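You operate a simulated robot arm through the tools that you are given. There is no shell and no other tool. Be economical: measure what you need, move in short steps, check, and stop when the job is done.

The job below is to be done with a simulated robot arm. You get a single attempt, and the scene is never put back.

Task
Wind up both windows on the passenger side.
Fine: the ignition is on, leave it on; open each door to reach its switch and close it again.

Only the result counts: the job must be done as asked and must still hold three seconds after the hand-in. Knocking over, shifting, dropping, spilling or breaking anything else fails it.

Robot
A 7-joint arm with a two-finger parallel gripper on a trunk, on a base that drives. Base frame: it is fixed to the floor where the robot stands at the start and does not move with it; the origin is under the middle of the robot, x ahead of it, y to its left, z up. Units: m, degrees, N and s.
With the tool pointing down near the work surface it reaches from about 0.26 to 0.76 m from the robot's upright axis, wherever it stands. Its first joint turns from -166.0 to 166.0 degrees. Places, roughly: driver window switch [2, -1.2, 0.7]; front passenger door [0.4, -1, 0.7]; front passenger window [0.4, -0.9, 0.7]; front passenger window switch [0.5, -1.2, 0.7]; ignition button [1.9, -1.2, 0.9]; rear driver-side window switch [2, -0.1, 0.7]; rear passenger-side door [0.4, 0, 0.7]; rear passenger-side window [0.4, -0.1, 0.7]; rear passenger-side window switch [0.5, -0.1, 0.7]. Payload 3.91 kg.
The TCP is the grasp point between the finger pads, 0.03 m short of the fingertips. In the tool frame z runs along the fingers and y along their closing line. The gripper opens to 0.11 m. The fingers are 0.02 m wide and 0.01 m thick; the gripper's body (0.048 by 0.112 m) begins 0.055 m behind the TCP.
Orientation is that of the tool frame in the base frame, as a unit quaternion [x, y, z, w]. With the fingers straight down and closing along the base's y, the tool's x points along the base's -x, its y along +y and its z along -z.

Tools
- The arm moves only by the tool jog_arm. Its argument "moves" is one flat list of numbers, 7 for each row, row after row: the turn, a rotation vector about the tool's x, y, z in units of 8 degrees (1.0 is 8 degrees), then the shift along the tool's x, y, z in units of 40 mm (1.0 is 40 mm), then the finger opening in mm, from 0 to 110. In form: [ax, ay, az, dx, dy, dz, claw, ax, ay, az, dx, dy, dz, claw, ...]. A call has 1 to 12 rows; each row shifts and turns the commanded pose from where the row before left it, along the tool's axes as they then stand. A call with a number of a shift or a turn outside -1 to 1 is refused whole. A row lasts 0.2 s, in which the tool goes at most 0.05 m and 8.6 degrees; a call with a longer step from one row to the next is refused whole, and so is a gripper value outside its range. A pose out of reach is approached as far as the arm can. The call stops where the force on the tool passes 90 N (or 10 N more than at its start, if that is more) or the arm is blocked; 0.2 s more then pass. The fingers move at their own pace (about 0.153 m/s each) and stop on an object; they squeeze with about 32 N. The grip force told is the motor's: it shows also when the fingers shut on nothing. Time passes only in rows, and 0.2 s behind the last, so rows that do not move let the fingers close. The reply holds the time, the measured pose of the TCP, the force on the tool along the base axes, the opening and the grip force, in the units named above and with some noise, with the torque about the TCP (base axes, N m) and any sound that the robot's microphone picked up, and new pictures: "pictures" is both (left out), scene, wrist or none.
- Cameras (640 x 400 px; columns grow to the right, rows downward): "scene" is now at [-0.0285, 0.097, 1.1655]; the picture's right is [-0.66, -0.75, 0.00], its down [-0.53, 0.47, -0.71] and it looks along [0.53, -0.47, -0.71] (base axes); focal length 214 px, centre (320, 200). "wrist" rides on the gripper at [0.077, 0.007, -0.114] in the tool frame; the picture's right is [-0.09, 1.00, 0.00], its down [-0.80, -0.07, -0.59] and it looks along [-0.59, -0.05, 0.80] (tool axes); focal length 270 px, centre (320, 200). There is no depth. A picture from a camera that has moved, and an enlarged one, comes with that camera's place and axes in the base frame and with its lens. The place of the scene camera against the robot may be out by one fixed shift of up to 0.025 m in any direction.
- slide_trunk(by): slides the trunk up (or, below 0, down) by that many m; the arm and the scene camera ride with it, the base frame stays. It gives what a move gives, with no picture.
- base_move(legs): drives the robot by 1 to 6 legs, each [ahead, turn to the left] in m and degrees, along the robot's own axes; the way and the turn of a leg run together, so that a leg with both is an arc; at most 1.5 m and 180 degrees a leg. The arm and the cameras ride along, it lands a little off, and it stops where it bumps. It gives what a move gives, and a new picture of the scene camera.
- turn_head(pan, tilt): turns the head with the scene camera to pan (to the left, within 155 degrees either way) and tilt (down, from -29 to 69), counted from straight ahead of the robot. It gives what a move gives, and a new picture of the scene camera.
- zoom(camera, box): a new picture of the part [left, top, right, bottom] of that camera's present view, enlarged. The clock stands still meanwhile.
- close_job(): hands the job in; it is judged then, once.

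Work in short steps. Places have to be worked out from the pictures, the camera data and where the tool is seen: move nearer, look again, correct. Check each grasp and each placing, and mend what went wrong. You have 120 turns and 260 pictures in all, those below and enlarged ones among them. Open the gripper and draw the arm clear of the work before you hand the job in, unless the task says otherwise.

The tools are called after "Emit:" as name(argument=value, ...) on one line, values as JSON. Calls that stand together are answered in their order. jog_arm: Moves the arm, as the interface text tells. Its arguments: {"type":"object","properties":{"moves":{"type":"array","items":{"type":"number"}},"pictures":{"type":"string","enum":["both","scene","wrist","none"]}},"required":["moves"]} The other tools are called the same way: slide_trunk (by) slides the trunk up or down; base_move (legs) drives the base; turn_head (pan, tilt) turns the head that bears the scene camera; zoom (camera, box) takes an enlarged picture of a part of a camera's view; close_job () hands the job in.

At the start:

```text
clock: 0.0
ee_pos: [0.301, -0.3148, 1.0425]
tcp_rot: [-0.001, 1.0, 0.0, -0.001]
ft_force: [0.0, -0.3, -1.0]
torque: [-0.02, -0.03, 0.0]
grip_width: 0.1099
gripper_force: 0.0
trunk travel left (down, up): [-0.14, 0.47]
robot x, y, heading: [0.0025, -0.0004, 0.1]
head pan, tilt: [-41.4, 45.1]
```

scene: 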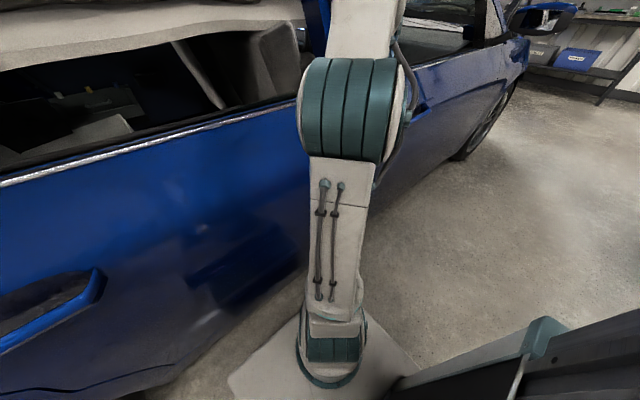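
wrist: 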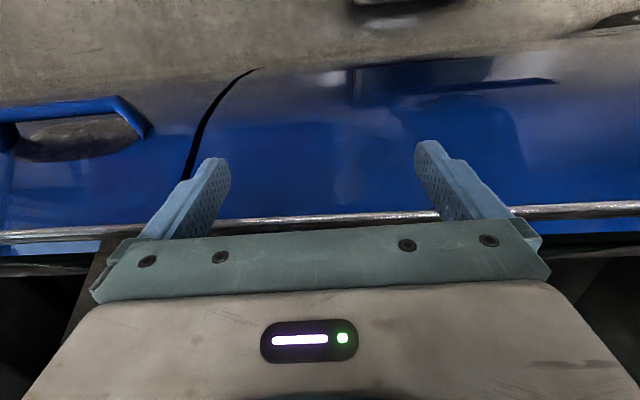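

The arm blocks the view, so I'll turn the head to see the rear and front doors.

Emit:
turn_head(pan=0, tilt=40)

Emit:
turn_head(pan=-75, tilt=30)

Emit:
turn_head(pan=45, tilt=35)

```text
clock: 1.1
ee_pos: [0.301, -0.3156, 1.0421]
tcp_rot: [0.001, 1.0, 0.0, 0.001]
ft_force: [0.3, -0.1, 0.2]
torque: [-0.04, 0.01, -0.01]
grip_width: 0.1098
gripper_force: 0.0
trunk travel left (down, up): [-0.14, 0.47]
robot x, y, heading: [-0.0036, 0.0007, -0.0]
head pan, tilt: [0.0, 40.0]
camera scene: at [-0.0045, 0.1506, 1.1729], right [0.0, -1.0, 0.0], down [-0.64, 0.0, -0.77], along [0.77, 0.0, -0.64], focal length 214 px, centre (320, 200)
```

scene: 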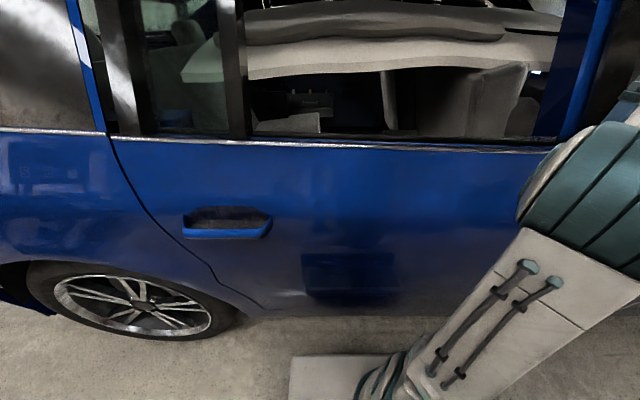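

```text
clock: 2.5
ee_pos: [0.3009, -0.3154, 1.041]
tcp_rot: [0.0, 1.0, 0.0, 0.001]
ft_force: [-0.2, 0.8, -0.2]
torque: [-0.02, 0.02, 0.01]
grip_width: 0.1102
gripper_force: 0.1
trunk travel left (down, up): [-0.14, 0.47]
robot x, y, heading: [-0.0012, 0.0013, 0.2]
head pan, tilt: [-75.0, 30.0]
camera scene: at [-0.066, 0.0634, 1.1882], right [-0.97, -0.26, 0.0], down [-0.13, 0.48, -0.87], along [0.22, -0.84, -0.5], focal length 214 px, centre (320, 200)
```

scene: 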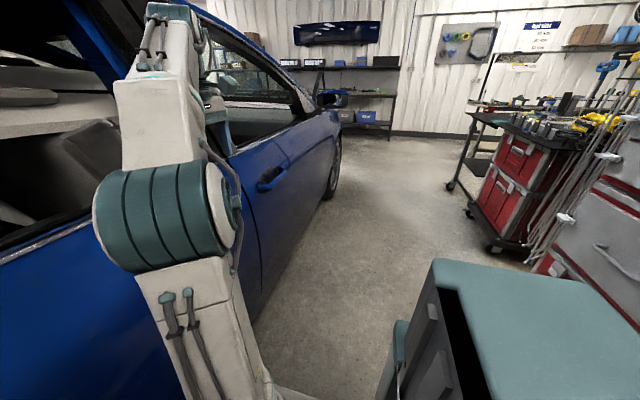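

```text
clock: 4.5
ee_pos: [0.3012, -0.315, 1.0421]
tcp_rot: [0.0, 1.0, 0.0, 0.0]
ft_force: [-0.6, -1.3, -0.1]
torque: [-0.01, -0.04, 0.01]
grip_width: 0.11
gripper_force: 0.0
trunk travel left (down, up): [-0.14, 0.47]
robot x, y, heading: [-0.0021, 0.003, -0.2]
head pan, tilt: [45.0, 35.0]
camera scene: at [-0.0272, 0.2129, 1.1805], right [0.71, -0.71, 0.0], down [-0.41, -0.41, -0.82], along [0.58, 0.58, -0.57], focal length 214 px, centre (320, 200)
```

scene: 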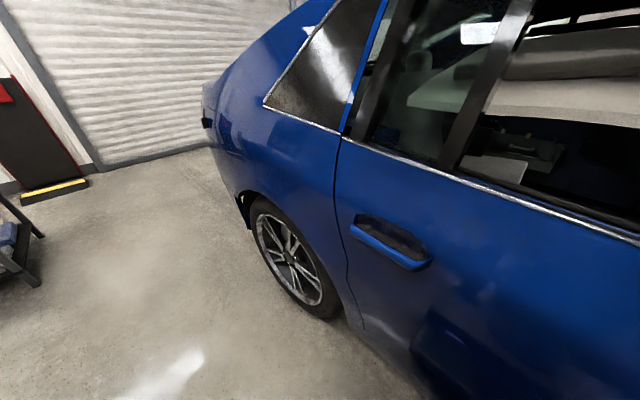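

I see the rear handle near (0.4, 0.4, 0.76). I'll look closer at it and at the window with a higher view.

Emit:
zoom(camera="scene", box=[320, 190, 460, 290])

Emit:
turn_head(pan=0, tilt=5)

```text
4.00 times, centred on (390, 240) of scene
camera zoom: at [-0.0272, 0.2129, 1.1805], right [0.71, -0.71, 0.0], down [-0.41, -0.41, -0.82], along [0.58, 0.58, -0.57], focal length 858 px, centre (40, 40)
```

zoom: 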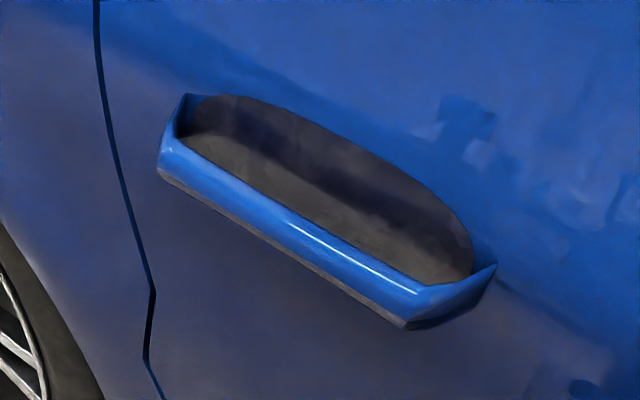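

```text
clock: 5.7
ee_pos: [0.301, -0.3159, 1.0413]
tcp_rot: [0.0, 1.0, 0.0, 0.0]
ft_force: [0.0, -0.2, 0.0]
torque: [0.0, 0.01, 0.01]
grip_width: 0.1103
gripper_force: 0.0
trunk travel left (down, up): [-0.14, 0.47]
robot x, y, heading: [0.0009, 0.0035, 0.1]
head pan, tilt: [0.0, 5.0]
camera scene: at [0.0024, 0.1508, 1.2286], right [0.0, -1.0, 0.0], down [-0.09, 0.0, -1.0], along [1.0, 0.0, -0.09], focal length 214 px, centre (320, 200)
```

scene: 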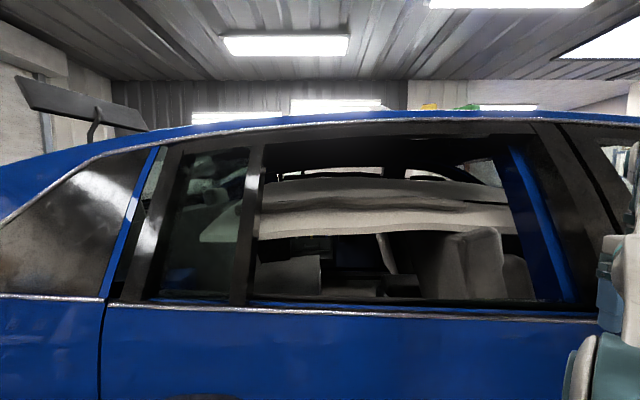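

The sill works out near x≈0.355, z≈1.0, the rear handle near (0.33, 0.37, 0.8) and the hinge seam near y≈-0.5. I plan to work from behind the door's rear edge, so I'll check the space to the left and behind before driving.

Emit:
turn_head(pan=100, tilt=35)

Emit:
turn_head(pan=-150, tilt=35)

```text
clock: 7.4
ee_pos: [0.301, -0.3152, 1.042]
tcp_rot: [0.0, 1.0, 0.0, 0.0]
ft_force: [0.0, -0.8, 0.2]
torque: [0.02, 0.0, -0.03]
grip_width: 0.11
gripper_force: 0.0
trunk travel left (down, up): [-0.14, 0.47]
robot x, y, heading: [0.0004, -0.0003, -0.0]
head pan, tilt: [100.0, 35.0]
camera scene: at [-0.1047, 0.2374, 1.1805], right [0.98, 0.17, 0.0], down [0.1, -0.56, -0.82], along [-0.14, 0.81, -0.57], focal length 214 px, centre (320, 200)
```

scene: 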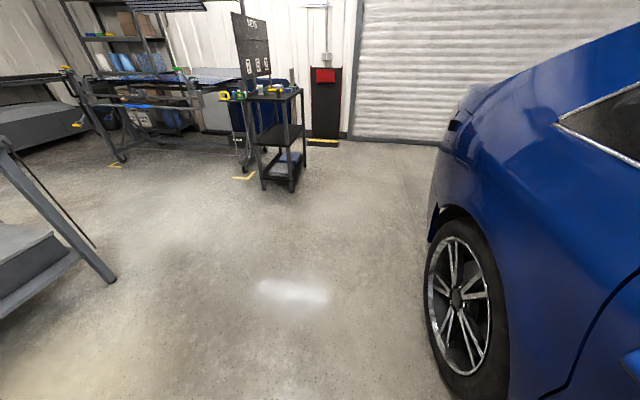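

```text
clock: 10.9
ee_pos: [0.3011, -0.3152, 1.0417]
tcp_rot: [-0.001, 1.0, 0.0, -0.001]
ft_force: [0.3, 0.7, 0.3]
torque: [-0.01, -0.02, 0.0]
grip_width: 0.1098
gripper_force: 0.1
trunk travel left (down, up): [-0.14, 0.47]
robot x, y, heading: [-0.002, 0.0017, -0.1]
head pan, tilt: [-150.0, 35.0]
camera scene: at [-0.1657, 0.1066, 1.1805], right [-0.5, 0.87, 0.0], down [0.5, 0.29, -0.82], along [-0.71, -0.41, -0.57], focal length 214 px, centre (320, 200)
```

scene: 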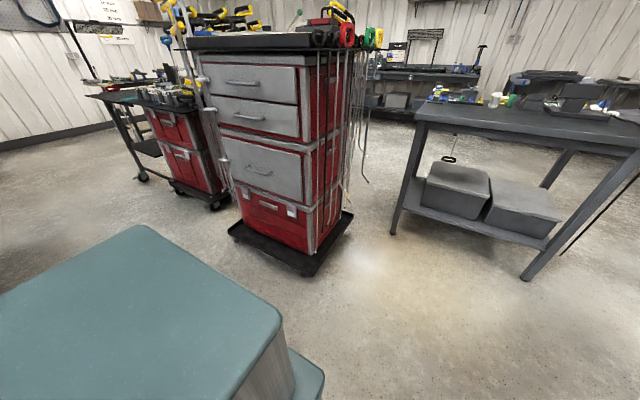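

The floor is clear, with the bench at x<-1.5 and the cabinet at x<-0.87. I'll back off and drive to about (-0.25, 0.75), facing the handle.

Emit:
base_move(legs=[[-0.25, 0], [0, 90], [0.75, 0], [0, -130]])

Emit:
turn_head(pan=0, tilt=40)

```text
clock: 25.8
ee_pos: [-0.2441, 0.3128, 1.0422]
tcp_rot: [0.323, 0.946, -0.001, 0.0]
ft_force: [0.0, -0.1, 0.8]
torque: [-0.04, -0.01, 0.02]
grip_width: 0.1099
gripper_force: 0.1
trunk travel left (down, up): [-0.14, 0.47]
robot x, y, heading: [-0.288, 0.7495, -37.5]
head pan, tilt: [-150.0, 35.0]
camera scene: at [-0.3569, 0.9235, 1.1805], right [0.13, 0.99, 0.0], down [0.57, -0.08, -0.82], along [-0.81, 0.11, -0.57], focal length 214 px, centre (320, 200)
```

scene: 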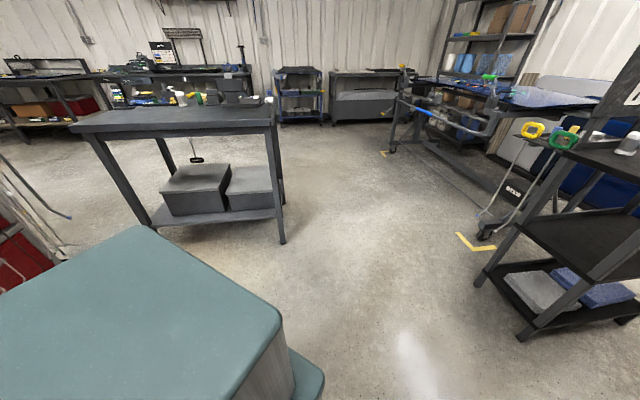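

```text
clock: 28.1
ee_pos: [-0.2434, 0.3129, 1.0418]
tcp_rot: [0.322, 0.947, 0.0, 0.0]
ft_force: [0.4, 0.4, 0.6]
torque: [-0.01, 0.01, 0.0]
grip_width: 0.1102
gripper_force: 0.0
trunk travel left (down, up): [-0.14, 0.47]
robot x, y, heading: [-0.2841, 0.7485, -37.4]
head pan, tilt: [0.0, 40.0]
camera scene: at [-0.2024, 0.8598, 1.1729], right [-0.61, -0.79, 0.0], down [-0.51, 0.39, -0.77], along [0.61, -0.47, -0.64], focal length 214 px, centre (320, 200)
```

scene: 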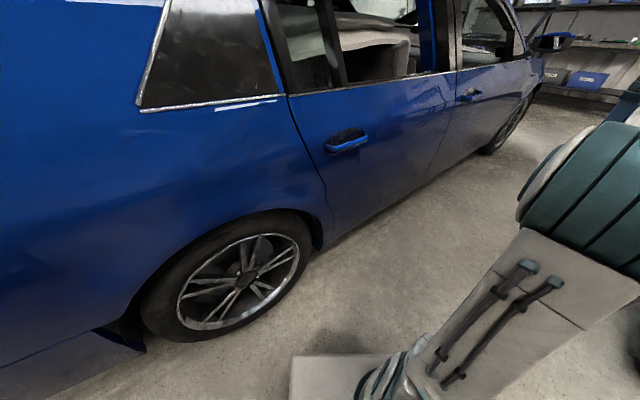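

The two views put the bar at about (0.30, 0.345, 0.83). I'll turn the tool so the fingers close along the base x axis and start moving towards it.

Emit:
jog_arm(moves=[0, 0, 0.936, 0, 0, 0, 110, 0, 0, 0.936, 0, 0, 0, 110, 0, 0, 0.936, 0, 0, 0, 110, 0, 0, 0.936, 0, 0, 0, 110, 0, 0, 0.936, 0, 0, 0, 110, 0, 0, 0.936, 0, 0, 0, 110, 0, 0, 0.936, 0, 0, 0, 110, 0, 0, 0, 0, 1, 0, 110, 0, 0, 0, 0, 1, 0, 110, 0, 0, 0, 0, 1, 0, 110, 0, 0, 0, 0, 1, 0, 110, 0, 0, 0, 0, 1, 0, 110], pictures="none")

Emit:
jog_arm(moves=[0, 0, 0, 0, 1, 0.2, 110, 0, 0, 0, 0, 1, 0.2, 110, 0, 0, 0, 0, 1, 0.2, 110, 0, 0, 0, 0.2, 1, 0.2, 110, 0, 0, 0, 0.3, 1, 0.2, 110, 0, 0, 0, 0.3, 1, 0.2, 110, 0, 0, 0, 0, 1, 0.2, 110])

```text
clock: 30.7
ee_pos: [-0.0636, 0.32, 1.033]
tcp_rot: [0.708, 0.706, -0.001, 0.001]
ft_force: [-0.4, 0.1, 0.0]
torque: [-0.01, 0.01, -0.01]
grip_width: 0.1098
gripper_force: 0.1
out of reach, approached as far as the arm can: row 10, 12
trunk travel left (down, up): [-0.14, 0.47]
robot x, y, heading: [-0.2872, 0.7499, -37.6]
head pan, tilt: [0.0, 40.0]
```

```text
clock: 32.3
ee_pos: [0.1577, 0.3517, 0.9734]
tcp_rot: [0.707, 0.707, 0.0, -0.001]
ft_force: [0.6, -0.1, -0.2]
torque: [0.0, -0.01, 0.02]
grip_width: 0.1098
gripper_force: 0.0
out of reach, approached as far as the arm can: row 3, 4, 6, 7
trunk travel left (down, up): [-0.14, 0.47]
robot x, y, heading: [-0.2848, 0.7483, -37.8]
head pan, tilt: [0.0, 40.0]
camera scene: at [-0.2014, 0.8598, 1.1728], right [-0.61, -0.79, 0.0], down [-0.51, 0.39, -0.77], along [0.61, -0.47, -0.64], focal length 214 px, centre (320, 200)
camera wrist: at [0.1646, 0.4302, 1.087], right [1.0, -0.09, 0.0], down [-0.07, -0.8, 0.59], along [-0.05, -0.59, -0.8], focal length 270 px, centre (320, 200)
```

scene: 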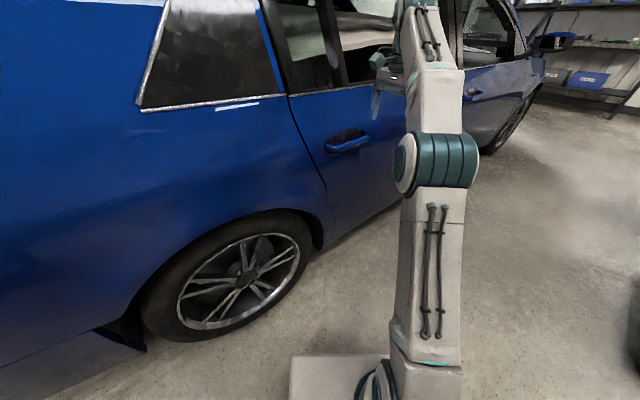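
wrist: 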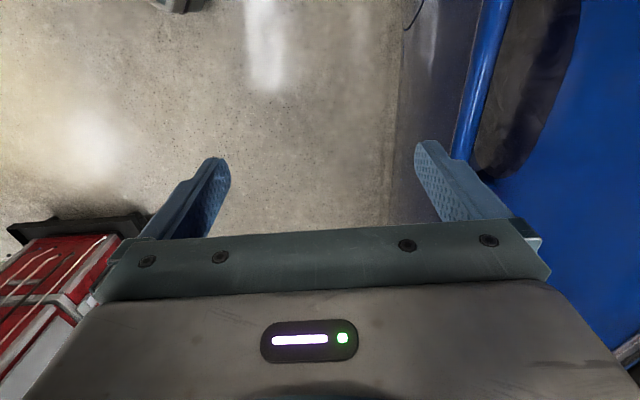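

The wrist view agrees on the bar at x≈0.305, with a recess about 5 cm deep behind it. I'll move above it with a narrower opening.

Emit:
jog_arm(moves=[0, 0, 0, 0, 0.75, 0.3, 80, 0, 0, 0, 0, 0.75, 0.3, 70, 0, 0, 0, 0, 0.75, 0.3, 70, 0, 0, 0, 0, 0.75, 0.3, 70, 0, 0, 0, 0, 0.7, 0, 70])

```text
clock: 33.5
ee_pos: [0.2483, 0.3642, 0.9133]
tcp_rot: [0.707, 0.707, 0.0, 0.001]
ft_force: [-0.6, -0.6, -0.1]
torque: [0.01, 0.0, 0.0]
grip_width: 0.0698
gripper_force: 0.0
out of reach, approached as far as the arm can: row 1, 2, 3, 4, 5
trunk travel left (down, up): [-0.14, 0.47]
robot x, y, heading: [-0.2888, 0.7488, -37.9]
head pan, tilt: [0.0, 40.0]
camera scene: at [-0.2023, 0.8599, 1.1729], right [-0.61, -0.79, 0.0], down [-0.51, 0.39, -0.77], along [0.61, -0.47, -0.64], focal length 214 px, centre (320, 200)
camera wrist: at [0.2549, 0.4429, 1.0268], right [1.0, -0.09, 0.0], down [-0.07, -0.8, 0.6], along [-0.05, -0.59, -0.8], focal length 270 px, centre (320, 200)
```

scene: 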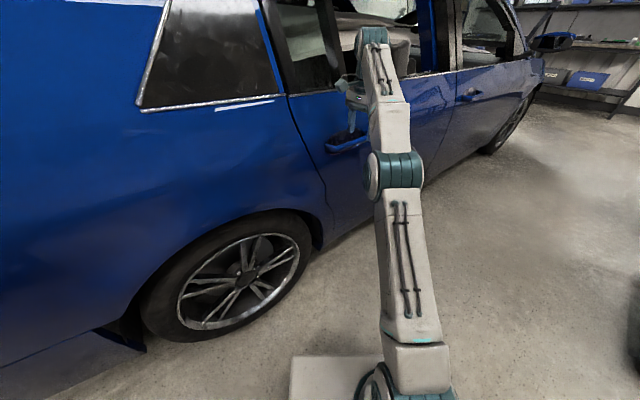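
wrist: 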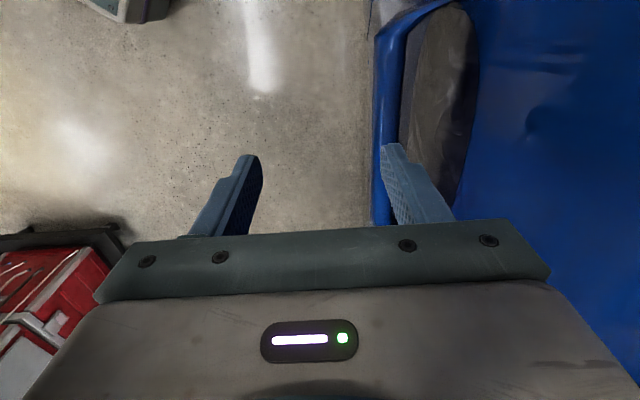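

The arm is at its limit, 6 cm short of the bar. The tool is above the handle, so I'll drive 7 cm ahead, which moves it into line.

Emit:
base_move(legs=[[0.07, 0]])

Emit:
zoom(camera="wrist", box=[0, 0, 640, 400])

```text
clock: 34.5
ee_pos: [0.3029, 0.3213, 0.9143]
tcp_rot: [0.708, 0.706, 0.0, 0.001]
ft_force: [-12.4, 6.9, -4.5]
torque: [0.2, 0.55, 0.45]
grip_width: 0.0635
gripper_force: 0.0
trunk travel left (down, up): [-0.14, 0.47]
robot x, y, heading: [-0.2305, 0.7027, -37.7]
head pan, tilt: [0.0, 40.0]
camera scene: at [-0.1469, 0.8169, 1.1729], right [-0.61, -0.79, 0.0], down [-0.51, 0.39, -0.77], along [0.61, -0.47, -0.64], focal length 214 px, centre (320, 200)
```

scene: 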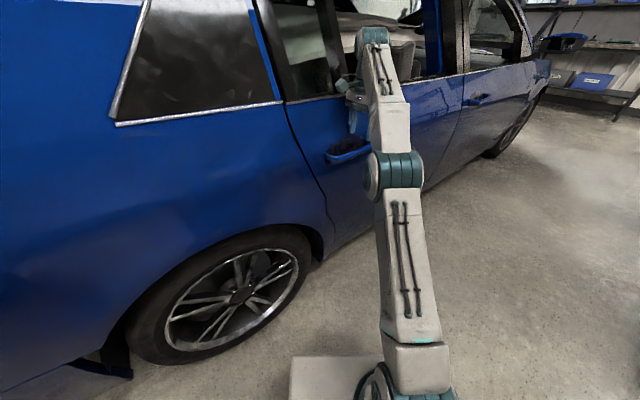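

```text
1.00 times, centred on (320, 200) of wrist (not enlarged: the box is as wide or as high as the picture)
camera zoom: at [0.3104, 0.4, 1.0274], right [1.0, -0.09, 0.0], down [-0.07, -0.8, 0.6], along [-0.05, -0.59, -0.8], focal length 270 px, centre (320, 200)
```

zoom: 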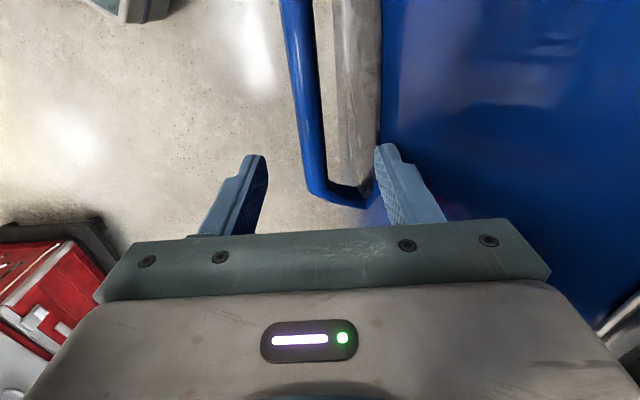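

The inner fingertip is lightly touching the door skin. The bar runs y≈0.27–0.44 at x≈0.30 and the gap behind it is about 3.5 cm. I'll narrow the fingers to 50 mm, centre in y and check.

Emit:
jog_arm(moves=[0, 0, 0, 0, -0.1, 0, 50, 0, 0, 0, 0.45, 0, 0, 50, 0, 0, 0, 0.4, 0, 0, 50], pictures="wrist")

```text
clock: 35.3
ee_pos: [0.2996, 0.354, 0.9144]
tcp_rot: [0.708, 0.707, -0.001, 0.001]
ft_force: [-0.4, 0.1, -1.0]
torque: [0.0, -0.01, -0.01]
grip_width: 0.05
gripper_force: 0.0
trunk travel left (down, up): [-0.14, 0.47]
robot x, y, heading: [-0.2342, 0.7077, -37.9]
head pan, tilt: [0.0, 40.0]
camera wrist: at [0.3073, 0.4324, 1.0267], right [1.0, -0.09, 0.0], down [-0.07, -0.8, 0.6], along [-0.05, -0.59, -0.8], focal length 270 px, centre (320, 200)
```

wrist: 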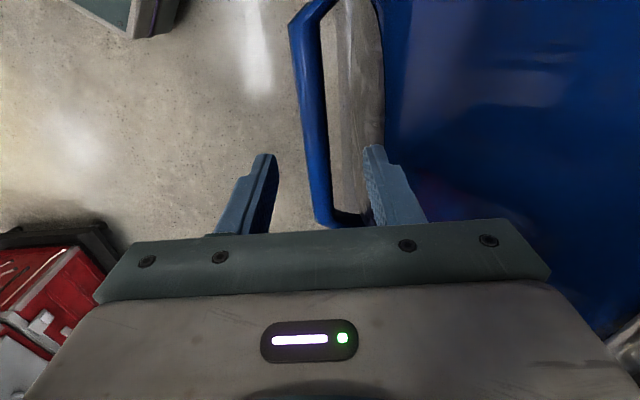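

The gripper is aligned with the bar, so I'll descend 5 cm and check.

Emit:
jog_arm(moves=[0, 0, 0, 0, 0, 0.6, 50, 0, 0, 0, 0, 0, 0.65, 50], pictures="wrist")

```text
clock: 35.9
ee_pos: [0.2992, 0.3552, 0.8612]
tcp_rot: [0.708, 0.707, 0.0, 0.002]
ft_force: [0.7, -0.2, 0.9]
torque: [-0.01, 0.02, 0.0]
grip_width: 0.0502
gripper_force: 0.1
trunk travel left (down, up): [-0.14, 0.47]
robot x, y, heading: [-0.2295, 0.7045, -37.7]
head pan, tilt: [0.0, 40.0]
camera wrist: at [0.3065, 0.4328, 0.9751], right [1.0, -0.09, 0.0], down [-0.07, -0.8, 0.6], along [-0.05, -0.59, -0.8], focal length 270 px, centre (320, 200)
```

wrist: 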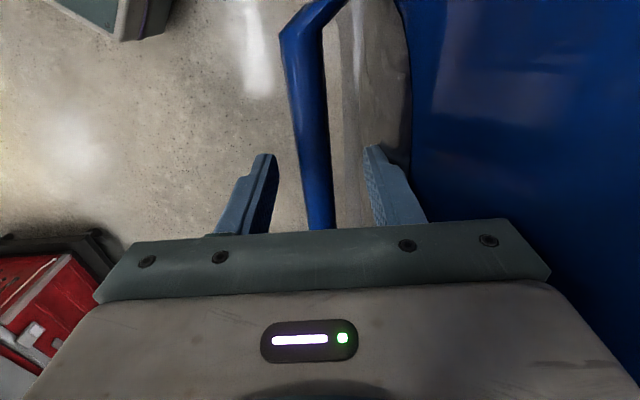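

The bar sits between the fingers with clearance. I'll go down another 3.5 cm and close.

Emit:
jog_arm(moves=[0, 0, 0, 0, 0, 0.45, 50, 0, 0, 0, 0, 0, 0.42, 50, 0, 0, 0, 0, 0, 0, 0, 0, 0, 0, 0, 0, 0, 0, 0, 0, 0, 0, 0, 0, 0])

```text
clock: 37.1
ee_pos: [0.2923, 0.3539, 0.8377]
tcp_rot: [0.708, 0.706, 0.002, 0.008]
ft_force: [-35.4, -14.1, 46.6]
torque: [1.03, -2.71, 0.32]
grip_width: 0.0204
gripper_force: 44.9
trunk travel left (down, up): [-0.14, 0.47]
robot x, y, heading: [-0.2305, 0.705, -38.0]
head pan, tilt: [0.0, 40.0]
camera scene: at [-0.152, 0.8162, 1.1736], right [-0.62, -0.79, 0.0], down [-0.5, 0.4, -0.77], along [0.61, -0.47, -0.64], focal length 214 px, centre (320, 200)
camera wrist: at [0.2987, 0.432, 0.9502], right [1.0, -0.09, 0.01], down [-0.08, -0.8, 0.6], along [-0.04, -0.6, -0.8], focal length 270 px, centre (320, 200)
```

scene: 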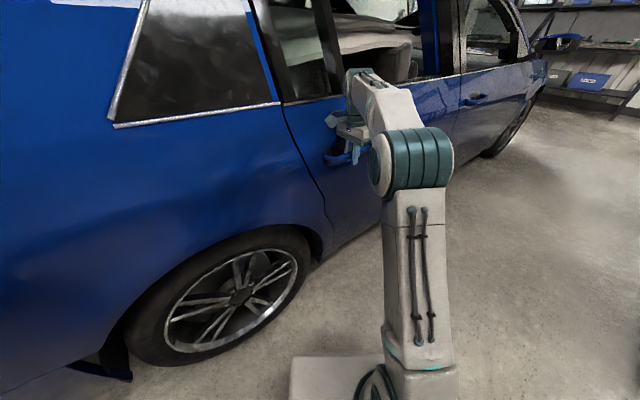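
wrist: 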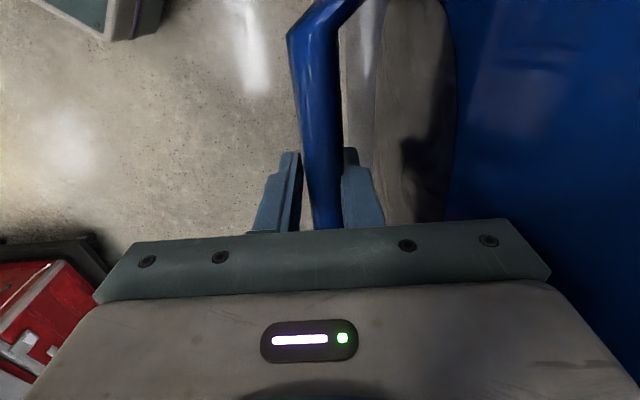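

The bar is gripped at 20 mm. I'll ease the downward press and pull outward slightly to unlatch.

Emit:
jog_arm(moves=[0, 0, 0, 0, -0.15, -0.3, 0, 0, 0, 0, 0, -0.4, 0, 0, 0, 0, 0, 0, -0.5, 0, 0, 0, 0, -0.15, 0, -0.5, 0, 0], pictures="scene")

```text
clock: 38.1
ee_pos: [0.2385, 0.3509, 0.8368]
tcp_rot: [0.701, 0.713, -0.001, -0.002]
ft_force: [4.7, -31.5, -8.8]
torque: [0.29, 0.06, 0.71]
grip_width: 0.0206
gripper_force: 45.0
trunk travel left (down, up): [-0.14, 0.47]
robot x, y, heading: [-0.2346, 0.6994, -37.5]
head pan, tilt: [0.0, 40.0]
camera scene: at [-0.1449, 0.8127, 1.1728], right [-0.61, -0.79, 0.0], down [-0.51, 0.4, -0.76], along [0.61, -0.47, -0.64], focal length 214 px, centre (320, 200)
```

scene: 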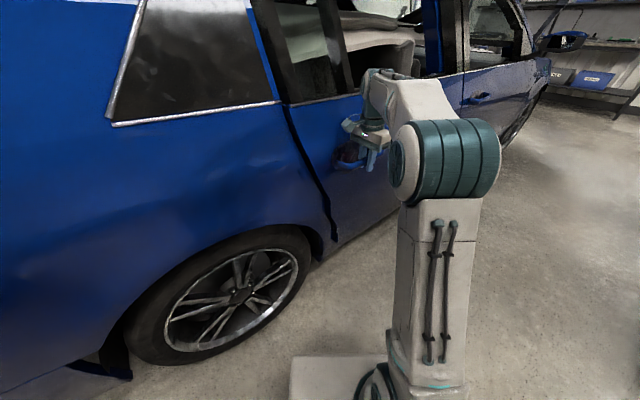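

The door is opening freely. I'll keep pulling along the arc, turning the tool with the door.

Emit:
jog_arm(moves=[0, 0, -0.5, -0.2, -0.8, 0, 0, 0, 0, -0.4, -0.1, -1, 0, 0, 0, 0, -0.4, -0.08, -1, 0, 0, 0, 0, -0.35, -0.08, -1, 0, 0, 0, 0, -0.35, -0.08, -1, 0, 0], pictures="scene")

```text
clock: 39.3
ee_pos: [0.0492, 0.3053, 0.8418]
tcp_rot: [0.595, 0.804, 0.0, 0.002]
ft_force: [11.3, -30.5, -10.9]
torque: [-0.11, -0.02, -0.88]
grip_width: 0.021
gripper_force: 45.1
trunk travel left (down, up): [-0.14, 0.47]
robot x, y, heading: [-0.2325, 0.7049, -37.7]
head pan, tilt: [0.0, 40.0]
camera scene: at [-0.1445, 0.8126, 1.1734], right [-0.61, -0.79, 0.0], down [-0.51, 0.4, -0.76], along [0.61, -0.47, -0.65], focal length 214 px, centre (320, 200)
```

scene: 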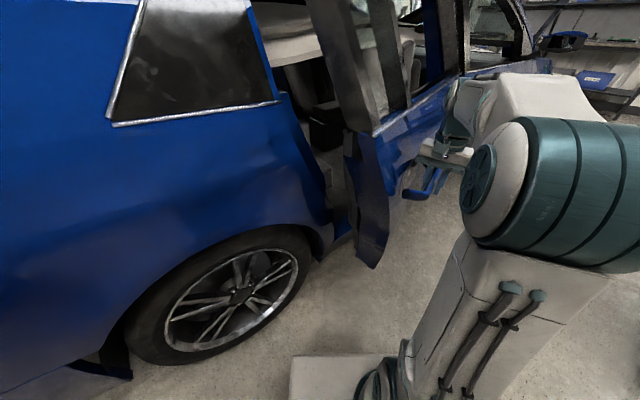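

Open about 17° with everything consistent (radius ≈0.84). I'll continue the arc.

Emit:
jog_arm(moves=[0, 0, -0.35, -0.25, -1, 0, 0, 0, 0, -0.35, -0.08, -1, 0, 0, 0, 0, -0.35, -0.08, -1, 0, 0, 0, 0, -0.35, -0.08, -1, 0, 0, 0, 0, -0.35, -0.08, -1, 0, 0, 0, 0, -0.35, -0.08, -1, 0, 0], pictures="scene")

```text
clock: 40.7
ee_pos: [-0.1579, 0.1808, 0.8423]
tcp_rot: [0.469, 0.883, -0.003, 0.003]
ft_force: [10.8, -9.0, 8.7]
torque: [0.57, 0.35, -0.73]
grip_width: 0.0205
gripper_force: 45.3
trunk travel left (down, up): [-0.14, 0.47]
robot x, y, heading: [-0.2307, 0.7059, -37.5]
head pan, tilt: [0.0, 40.0]
camera scene: at [-0.146, 0.8157, 1.1733], right [-0.61, -0.79, 0.0], down [-0.51, 0.39, -0.77], along [0.61, -0.47, -0.64], focal length 214 px, centre (320, 200)
```

scene: 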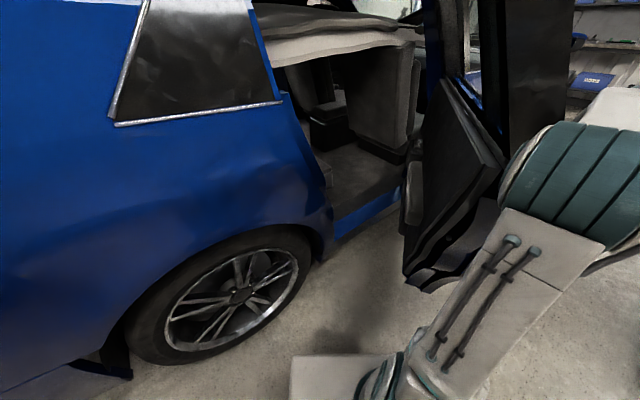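

The door is open about 34°. Pulling further would wrap the arm around the door edge, so I'll release, lift and back away to push it from inside.

Emit:
jog_arm(moves=[0, 0, 0, 0, 0, 0, 50, 0, 0, 0, 0, 0, 0, 50, 0, 0, 0, 0, 0, -0.7, 50, 0, 0, 0, 0, 0, -0.9, 50, 0, 0, 0, 0, -0.6, -0.6, 50, 0, 0, 0, 0.3, -0.9, 0, 50, 0, 0, 0, 0.6, -0.8, 0, 30, 0, 0, 0, 0.6, -0.8, 0, 0], pictures="both")

```text
clock: 42.5
ee_pos: [-0.2939, 0.164, 0.9295]
tcp_rot: [0.47, 0.883, 0.0, 0.0]
ft_force: [0.2, -0.6, -0.9]
torque: [0.03, -0.01, -0.03]
grip_width: 0.0003
gripper_force: 32.3
trunk travel left (down, up): [-0.14, 0.47]
robot x, y, heading: [-0.2297, 0.7063, -37.6]
head pan, tilt: [0.0, 40.0]
camera scene: at [-0.146, 0.816, 1.1729], right [-0.61, -0.79, 0.0], down [-0.51, 0.39, -0.77], along [0.61, -0.47, -0.64], focal length 214 px, centre (320, 200)
camera wrist: at [-0.3297, 0.2333, 1.0426], right [0.88, 0.48, 0.0], down [0.39, -0.7, 0.6], along [0.29, -0.52, -0.8], focal length 270 px, centre (320, 200)
```

scene: 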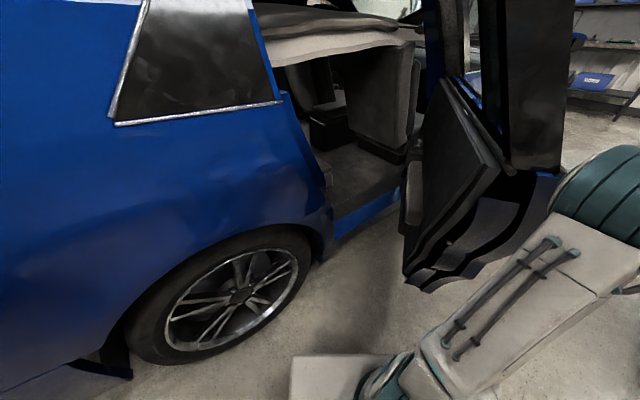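
wrist: 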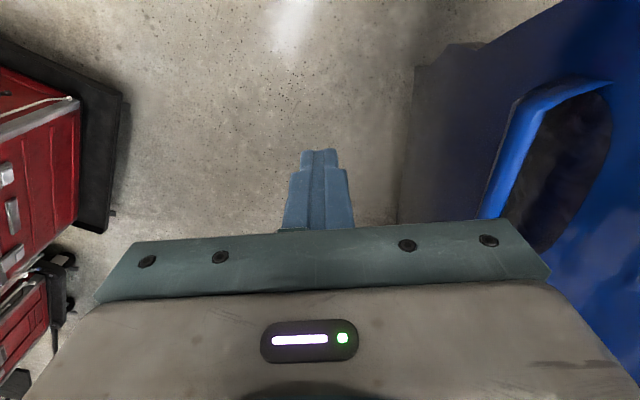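

The door stays where I left it. I'll back the base 0.3 m and swing the tool round to the inner side of the door edge.

Emit:
base_move(legs=[[-0.3, 0]])

Emit:
jog_arm(moves=[0, 0, 0, -0.33, 0.97, 0, 0, 0, 0, 0, -0.33, 0.97, 0, 0, 0, 0, 0, -0.33, 0.97, 0, 0, 0, 0, 0, -0.33, 0.97, 0, 0, 0, 0, 0, -0.33, 0.97, 0, 0, 0, 0, 0, -0.33, 0.97, 0, 0, 0, 0, 0, -0.33, 0.97, 0, 0, 0, 0, 0, -0.33, 0.97, 0, 0, 0, 0, 0, -0.33, 0.97, 0, 0, 0, 0, 0, -0.33, 0.97, 0, 0])

```text
clock: 44.6
ee_pos: [-0.5359, 0.3506, 0.9294]
tcp_rot: [0.473, 0.881, 0.0, 0.0]
ft_force: [-0.1, -0.3, -0.1]
torque: [0.01, 0.0, -0.01]
grip_width: 0.0
gripper_force: 32.4
trunk travel left (down, up): [-0.14, 0.47]
robot x, y, heading: [-0.47, 0.8902, -38.0]
head pan, tilt: [0.0, 40.0]
camera scene: at [-0.3849, 1.002, 1.1729], right [-0.61, -0.79, 0.0], down [-0.51, 0.4, -0.77], along [0.6, -0.47, -0.64], focal length 214 px, centre (320, 200)
```

scene: 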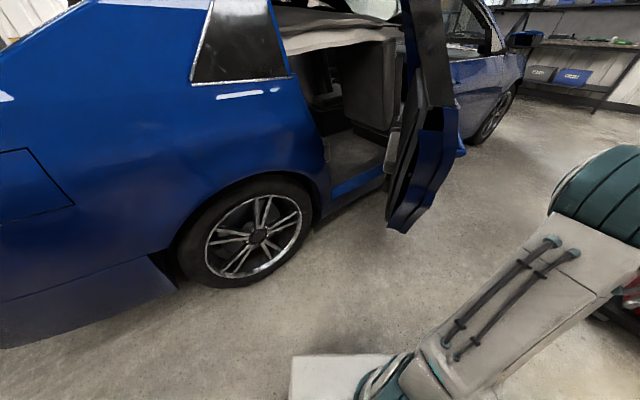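

```text
clock: 46.8
ee_pos: [-0.1404, 0.4585, 0.9326]
tcp_rot: [0.474, 0.881, -0.001, 0.001]
ft_force: [-1.0, -0.3, 1.0]
torque: [-0.04, -0.02, 0.02]
grip_width: 0.0001
gripper_force: 31.9
trunk travel left (down, up): [-0.14, 0.47]
robot x, y, heading: [-0.4714, 0.8945, -38.0]
head pan, tilt: [0.0, 40.0]
camera scene: at [-0.3851, 1.0022, 1.1729], right [-0.61, -0.79, 0.0], down [-0.51, 0.39, -0.77], along [0.6, -0.47, -0.64], focal length 214 px, centre (320, 200)
camera wrist: at [-0.1763, 0.5264, 1.0457], right [0.88, 0.48, 0.0], down [0.38, -0.71, 0.6], along [0.28, -0.52, -0.8], focal length 270 px, centre (320, 200)
```

scene: 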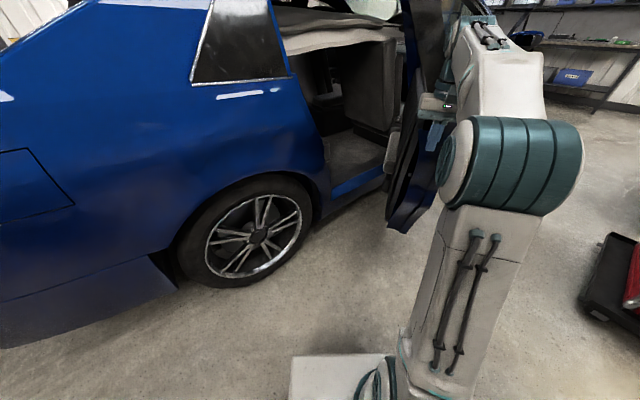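
wrist: 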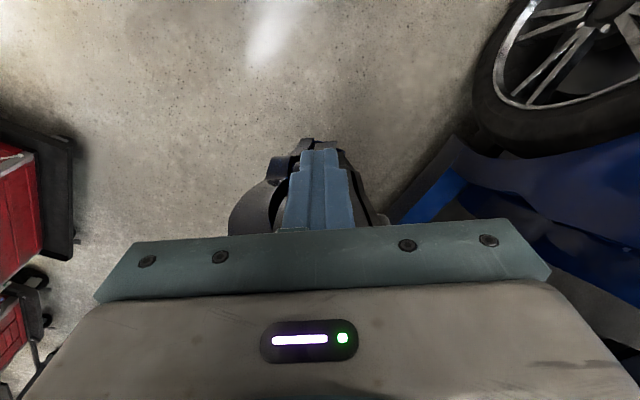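

The tool is now just off the door's rear end face. I'll move about 0.19 m toward the car so it clears the inner face, then drive in.

Emit:
jog_arm(moves=[0, 0, 0, -0.52, 0.8, 0, 0, 0, 0, 0, -0.52, 0.8, 0, 0, 0, 0, 0, -0.52, 0.8, 0, 0, 0, 0, 0, -0.52, 0.8, 0, 0, 0, 0, 0, -0.52, 0.8, 0, 0], pictures="wrist")

Emit:
base_move(legs=[[0.2, 0]])

Emit:
zoom(camera="wrist", box=[0, 0, 640, 400])

```text
clock: 47.3
ee_pos: [-0.0943, 0.4727, 0.9341]
tcp_rot: [0.469, 0.883, 0.006, -0.009]
ft_force: [-9.2, 43.4, -3.9]
torque: [-3.81, -0.98, 0.08]
grip_width: 0.0001
gripper_force: 31.8
trunk travel left (down, up): [-0.14, 0.47]
robot x, y, heading: [-0.4745, 0.895, -37.3]
head pan, tilt: [0.0, 40.0]
stopped in row 2: the force on the tool passed its limit (the readings are from after the stop); the commanded pose is now the measured one
camera wrist: at [-0.1299, 0.5384, 1.049], right [0.87, 0.48, 0.0], down [0.4, -0.71, 0.58], along [0.28, -0.5, -0.82], focal length 270 px, centre (320, 200)
```

wrist: 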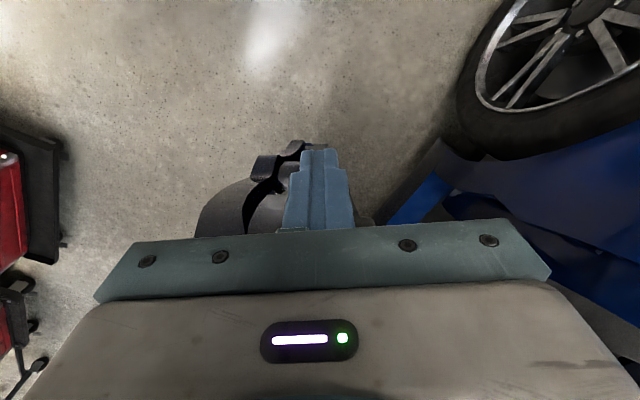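

```text
clock: 48.0
ee_pos: [-0.1005, 0.4709, 0.9333]
tcp_rot: [0.476, 0.879, 0.011, -0.018]
ft_force: [-17.2, 35.1, 0.9]
torque: [-3.3, -1.62, -0.37]
grip_width: 0.0001
gripper_force: 31.2
trunk travel left (down, up): [-0.14, 0.47]
robot x, y, heading: [-0.4696, 0.8937, -37.6]
head pan, tilt: [0.0, 40.0]
stopped in leg 1: the force on the tool passed its limit (the readings are from after the stop); the commanded pose is now the measured one
camera scene: at [-0.3863, 1.0062, 1.1728], right [-0.61, -0.79, 0.0], down [-0.51, 0.39, -0.77], along [0.61, -0.47, -0.64], focal length 214 px, centre (320, 200)
```

scene: 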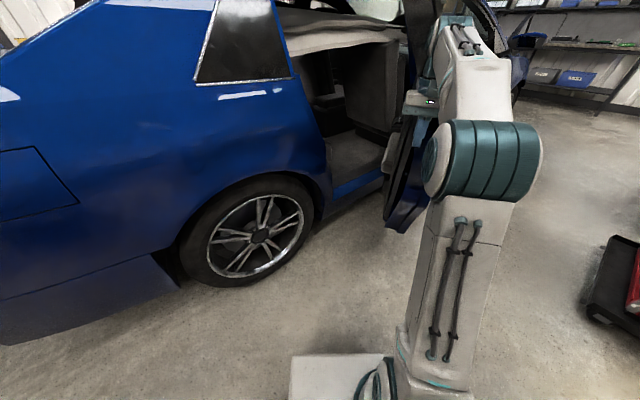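

```text
1.00 times, centred on (320, 200) of wrist (not enlarged: the box is as wide or as high as the picture)
camera zoom: at [-0.1337, 0.5358, 1.0515], right [0.88, 0.47, 0.0], down [0.39, -0.73, 0.56], along [0.27, -0.49, -0.83], focal length 270 px, centre (320, 200)
```

zoom: 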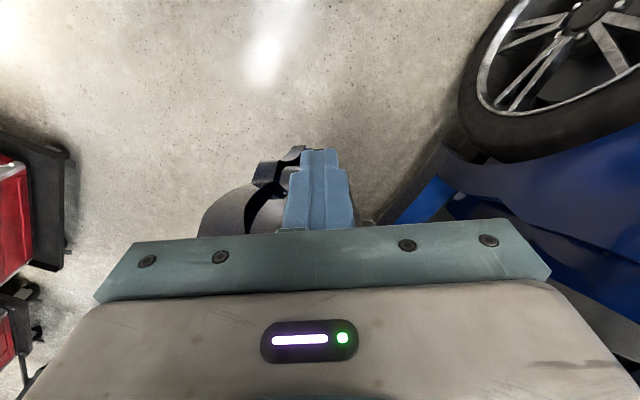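

The gripper body touched the door's edge frame. I'll back off toward +y, then move toward the car.

Emit:
jog_arm(moves=[0, 0, 0, 0.9, 0.5, 0, 0, 0, 0, 0, 0.9, 0.5, 0, 0, 0, 0, 0, -0.5, 0.82, 0, 0, 0, 0, 0, -0.5, 0.82, 0, 0, 0, 0, 0, -0.5, 0.82, 0, 0, 0, 0, 0, -0.5, 0.82, 0, 0])

```text
clock: 49.4
ee_pos: [0.0505, 0.5526, 0.9307]
tcp_rot: [0.476, 0.879, 0.011, -0.019]
ft_force: [-0.2, 0.0, 0.4]
torque: [-0.05, -0.06, -0.01]
grip_width: 0.0003
gripper_force: 32.0
trunk travel left (down, up): [-0.14, 0.47]
robot x, y, heading: [-0.4728, 0.8908, -37.3]
head pan, tilt: [0.0, 40.0]
camera scene: at [-0.3838, 1.0015, 1.1729], right [-0.61, -0.79, 0.0], down [-0.51, 0.39, -0.77], along [0.61, -0.47, -0.64], focal length 214 px, centre (320, 200)
camera wrist: at [0.0169, 0.6178, 1.048], right [0.88, 0.47, 0.0], down [0.39, -0.73, 0.56], along [0.26, -0.49, -0.83], focal length 270 px, centre (320, 200)
```

scene: 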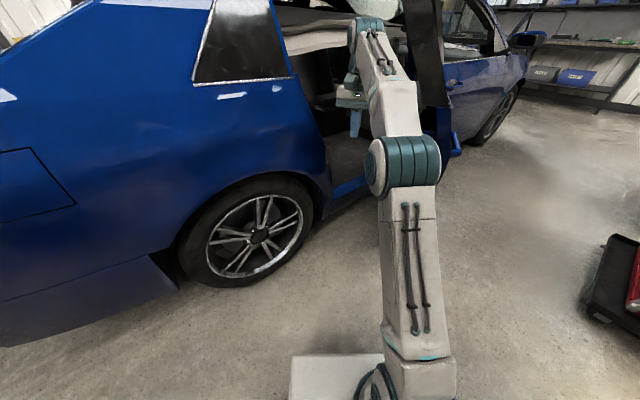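
wrist: 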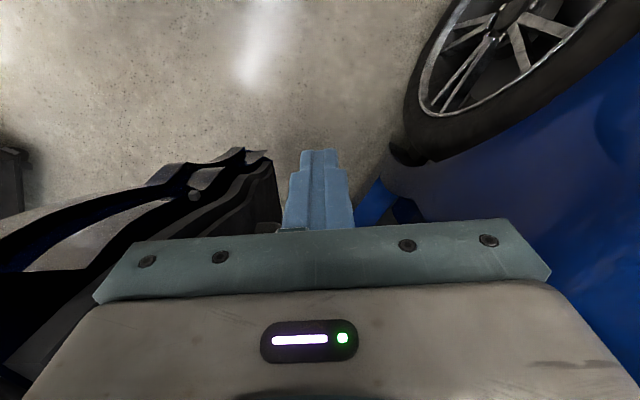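

Tool is now on the inner side of the door edge. I'll drive ahead 0.18 m into the wedge.

Emit:
base_move(legs=[[0.18, 0]])

Emit:
zoom(camera="wrist", box=[0, 0, 640, 400])

```text
clock: 51.0
ee_pos: [0.1987, 0.4423, 0.9301]
tcp_rot: [0.473, 0.881, 0.011, -0.019]
ft_force: [-0.1, 0.8, 0.6]
torque: [0.0, 0.03, 0.02]
grip_width: 0.0001
gripper_force: 32.6
trunk travel left (down, up): [-0.14, 0.47]
robot x, y, heading: [-0.3193, 0.7795, -37.3]
head pan, tilt: [0.0, 40.0]
camera scene: at [-0.2369, 0.8894, 1.1729], right [-0.61, -0.8, 0.0], down [-0.51, 0.39, -0.77], along [0.61, -0.46, -0.64], focal length 214 px, centre (320, 200)
```

scene: 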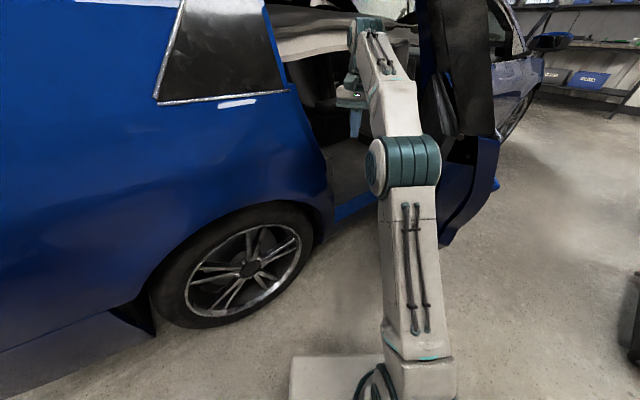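

```text
1.00 times, centred on (320, 200) of wrist (not enlarged: the box is as wide or as high as the picture)
camera zoom: at [0.1652, 0.5074, 1.0477], right [0.88, 0.48, 0.0], down [0.4, -0.73, 0.56], along [0.26, -0.49, -0.83], focal length 270 px, centre (320, 200)
```

zoom: 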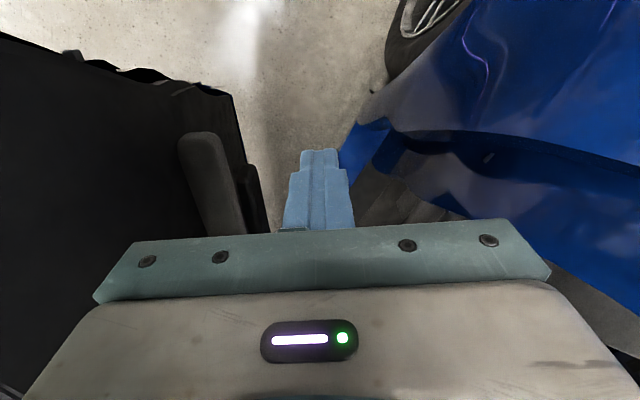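

The inner panel with its armrest is visible at left. I'll push the door outward along tool −y.

Emit:
jog_arm(moves=[0, 0, 0, -0.6, -0.7, 0, 0, 0, 0, 0, -0.6, -0.7, 0, 0, 0, 0, 0, -0.3, -0.9, 0, 0, 0, 0, 0, 0, -1, 0, 0, 0, 0, 0, 0, -1, 0, 0, 0, 0, -0.2, 0, -1, 0, 0, 0, 0, -0.2, 0, -1, 0, 0])

```text
clock: 52.6
ee_pos: [0.0206, 0.2642, 0.9286]
tcp_rot: [0.449, 0.893, 0.013, -0.019]
ft_force: [-0.3, 0.4, -0.7]
torque: [0.01, 0.03, 0.0]
grip_width: 0.0
gripper_force: 31.9
out of reach, approached as far as the arm can: row 2
trunk travel left (down, up): [-0.14, 0.47]
robot x, y, heading: [-0.3224, 0.7748, -37.7]
head pan, tilt: [0.0, 40.0]
camera scene: at [-0.2368, 0.889, 1.173], right [-0.61, -0.79, 0.0], down [-0.51, 0.39, -0.77], along [0.61, -0.47, -0.64], focal length 214 px, centre (320, 200)
camera wrist: at [-0.0151, 0.3267, 1.0453], right [0.85, 0.52, 0.0], down [0.43, -0.71, 0.56], along [0.29, -0.48, -0.83], focal length 270 px, centre (320, 200)
```

scene: 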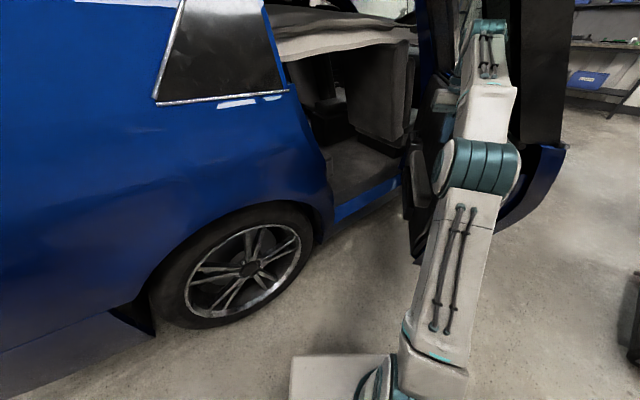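
wrist: 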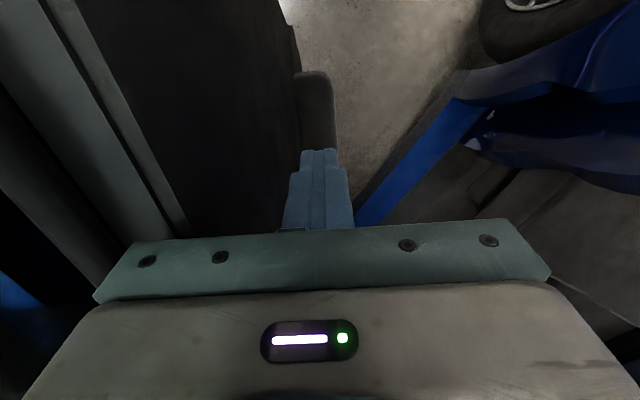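

No load now. I'll continue pushing.

Emit:
jog_arm(moves=[0, 0, -0.2, 0, -1, 0, 0, 0, 0, -0.3, 0, -1, 0, 0, 0, 0, -0.3, 0, -1, 0, 0, 0, 0, -0.3, 0, -1, 0, 0, 0, 0, -0.3, 0, -1, 0, 0])

```text
clock: 53.9
ee_pos: [-0.1038, 0.1776, 0.9218]
tcp_rot: [0.363, 0.932, 0.001, -0.008]
ft_force: [1.6, -10.3, 18.8]
torque: [0.61, 0.67, 0.24]
grip_width: 0.0
gripper_force: 32.1
out of reach, approached as far as the arm can: row 2, 3, 4, 5
trunk travel left (down, up): [-0.14, 0.47]
robot x, y, heading: [-0.3185, 0.7756, -37.1]
head pan, tilt: [0.0, 40.0]
stopped in row 5: the force on the tool passed its limit (the readings are from after the stop); the commanded pose is now the measured one
camera scene: at [-0.2369, 0.8892, 1.1726], right [-0.6, -0.8, 0.0], down [-0.51, 0.39, -0.77], along [0.61, -0.46, -0.64], focal length 214 px, centre (320, 200)
camera wrist: at [-0.1545, 0.2359, 1.0366], right [0.74, 0.67, -0.01], down [0.55, -0.6, 0.58], along [0.39, -0.43, -0.81], focal length 270 px, centre (320, 200)
```

scene: 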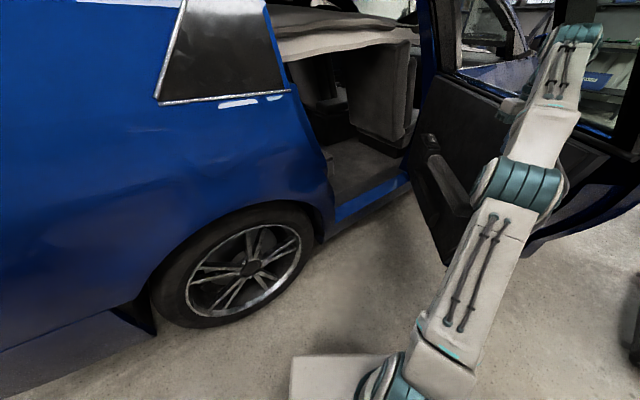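
wrist: 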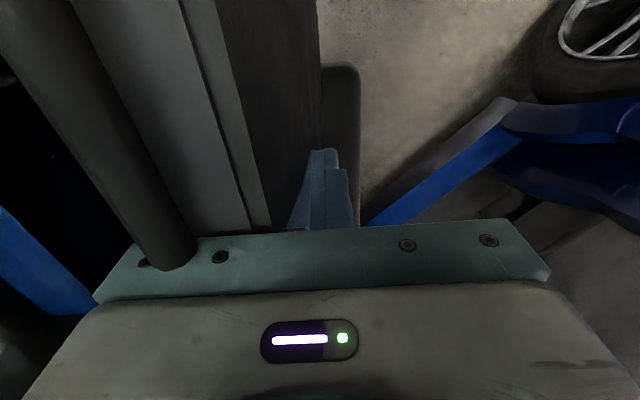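

The door is further open and I can see what looks like the switch on the armrest near (430,145). I'll zoom in.

Emit:
zoom(camera="scene", box=[390, 100, 510, 200])

```text
4.00 times, centred on (450, 150) of scene
camera zoom: at [-0.2369, 0.8892, 1.1726], right [-0.6, -0.8, 0.0], down [-0.51, 0.39, -0.77], along [0.61, -0.46, -0.64], focal length 858 px, centre (-200, 400)
```

zoom: 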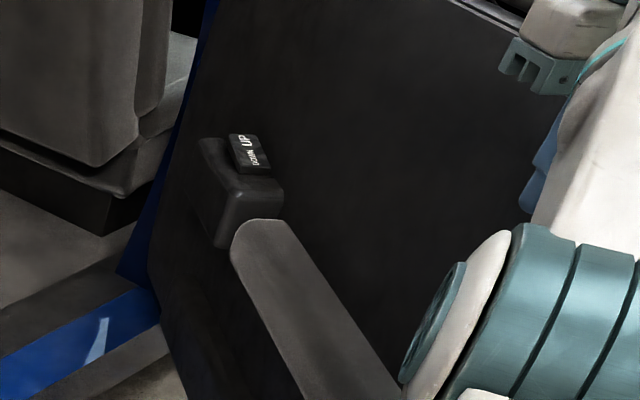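

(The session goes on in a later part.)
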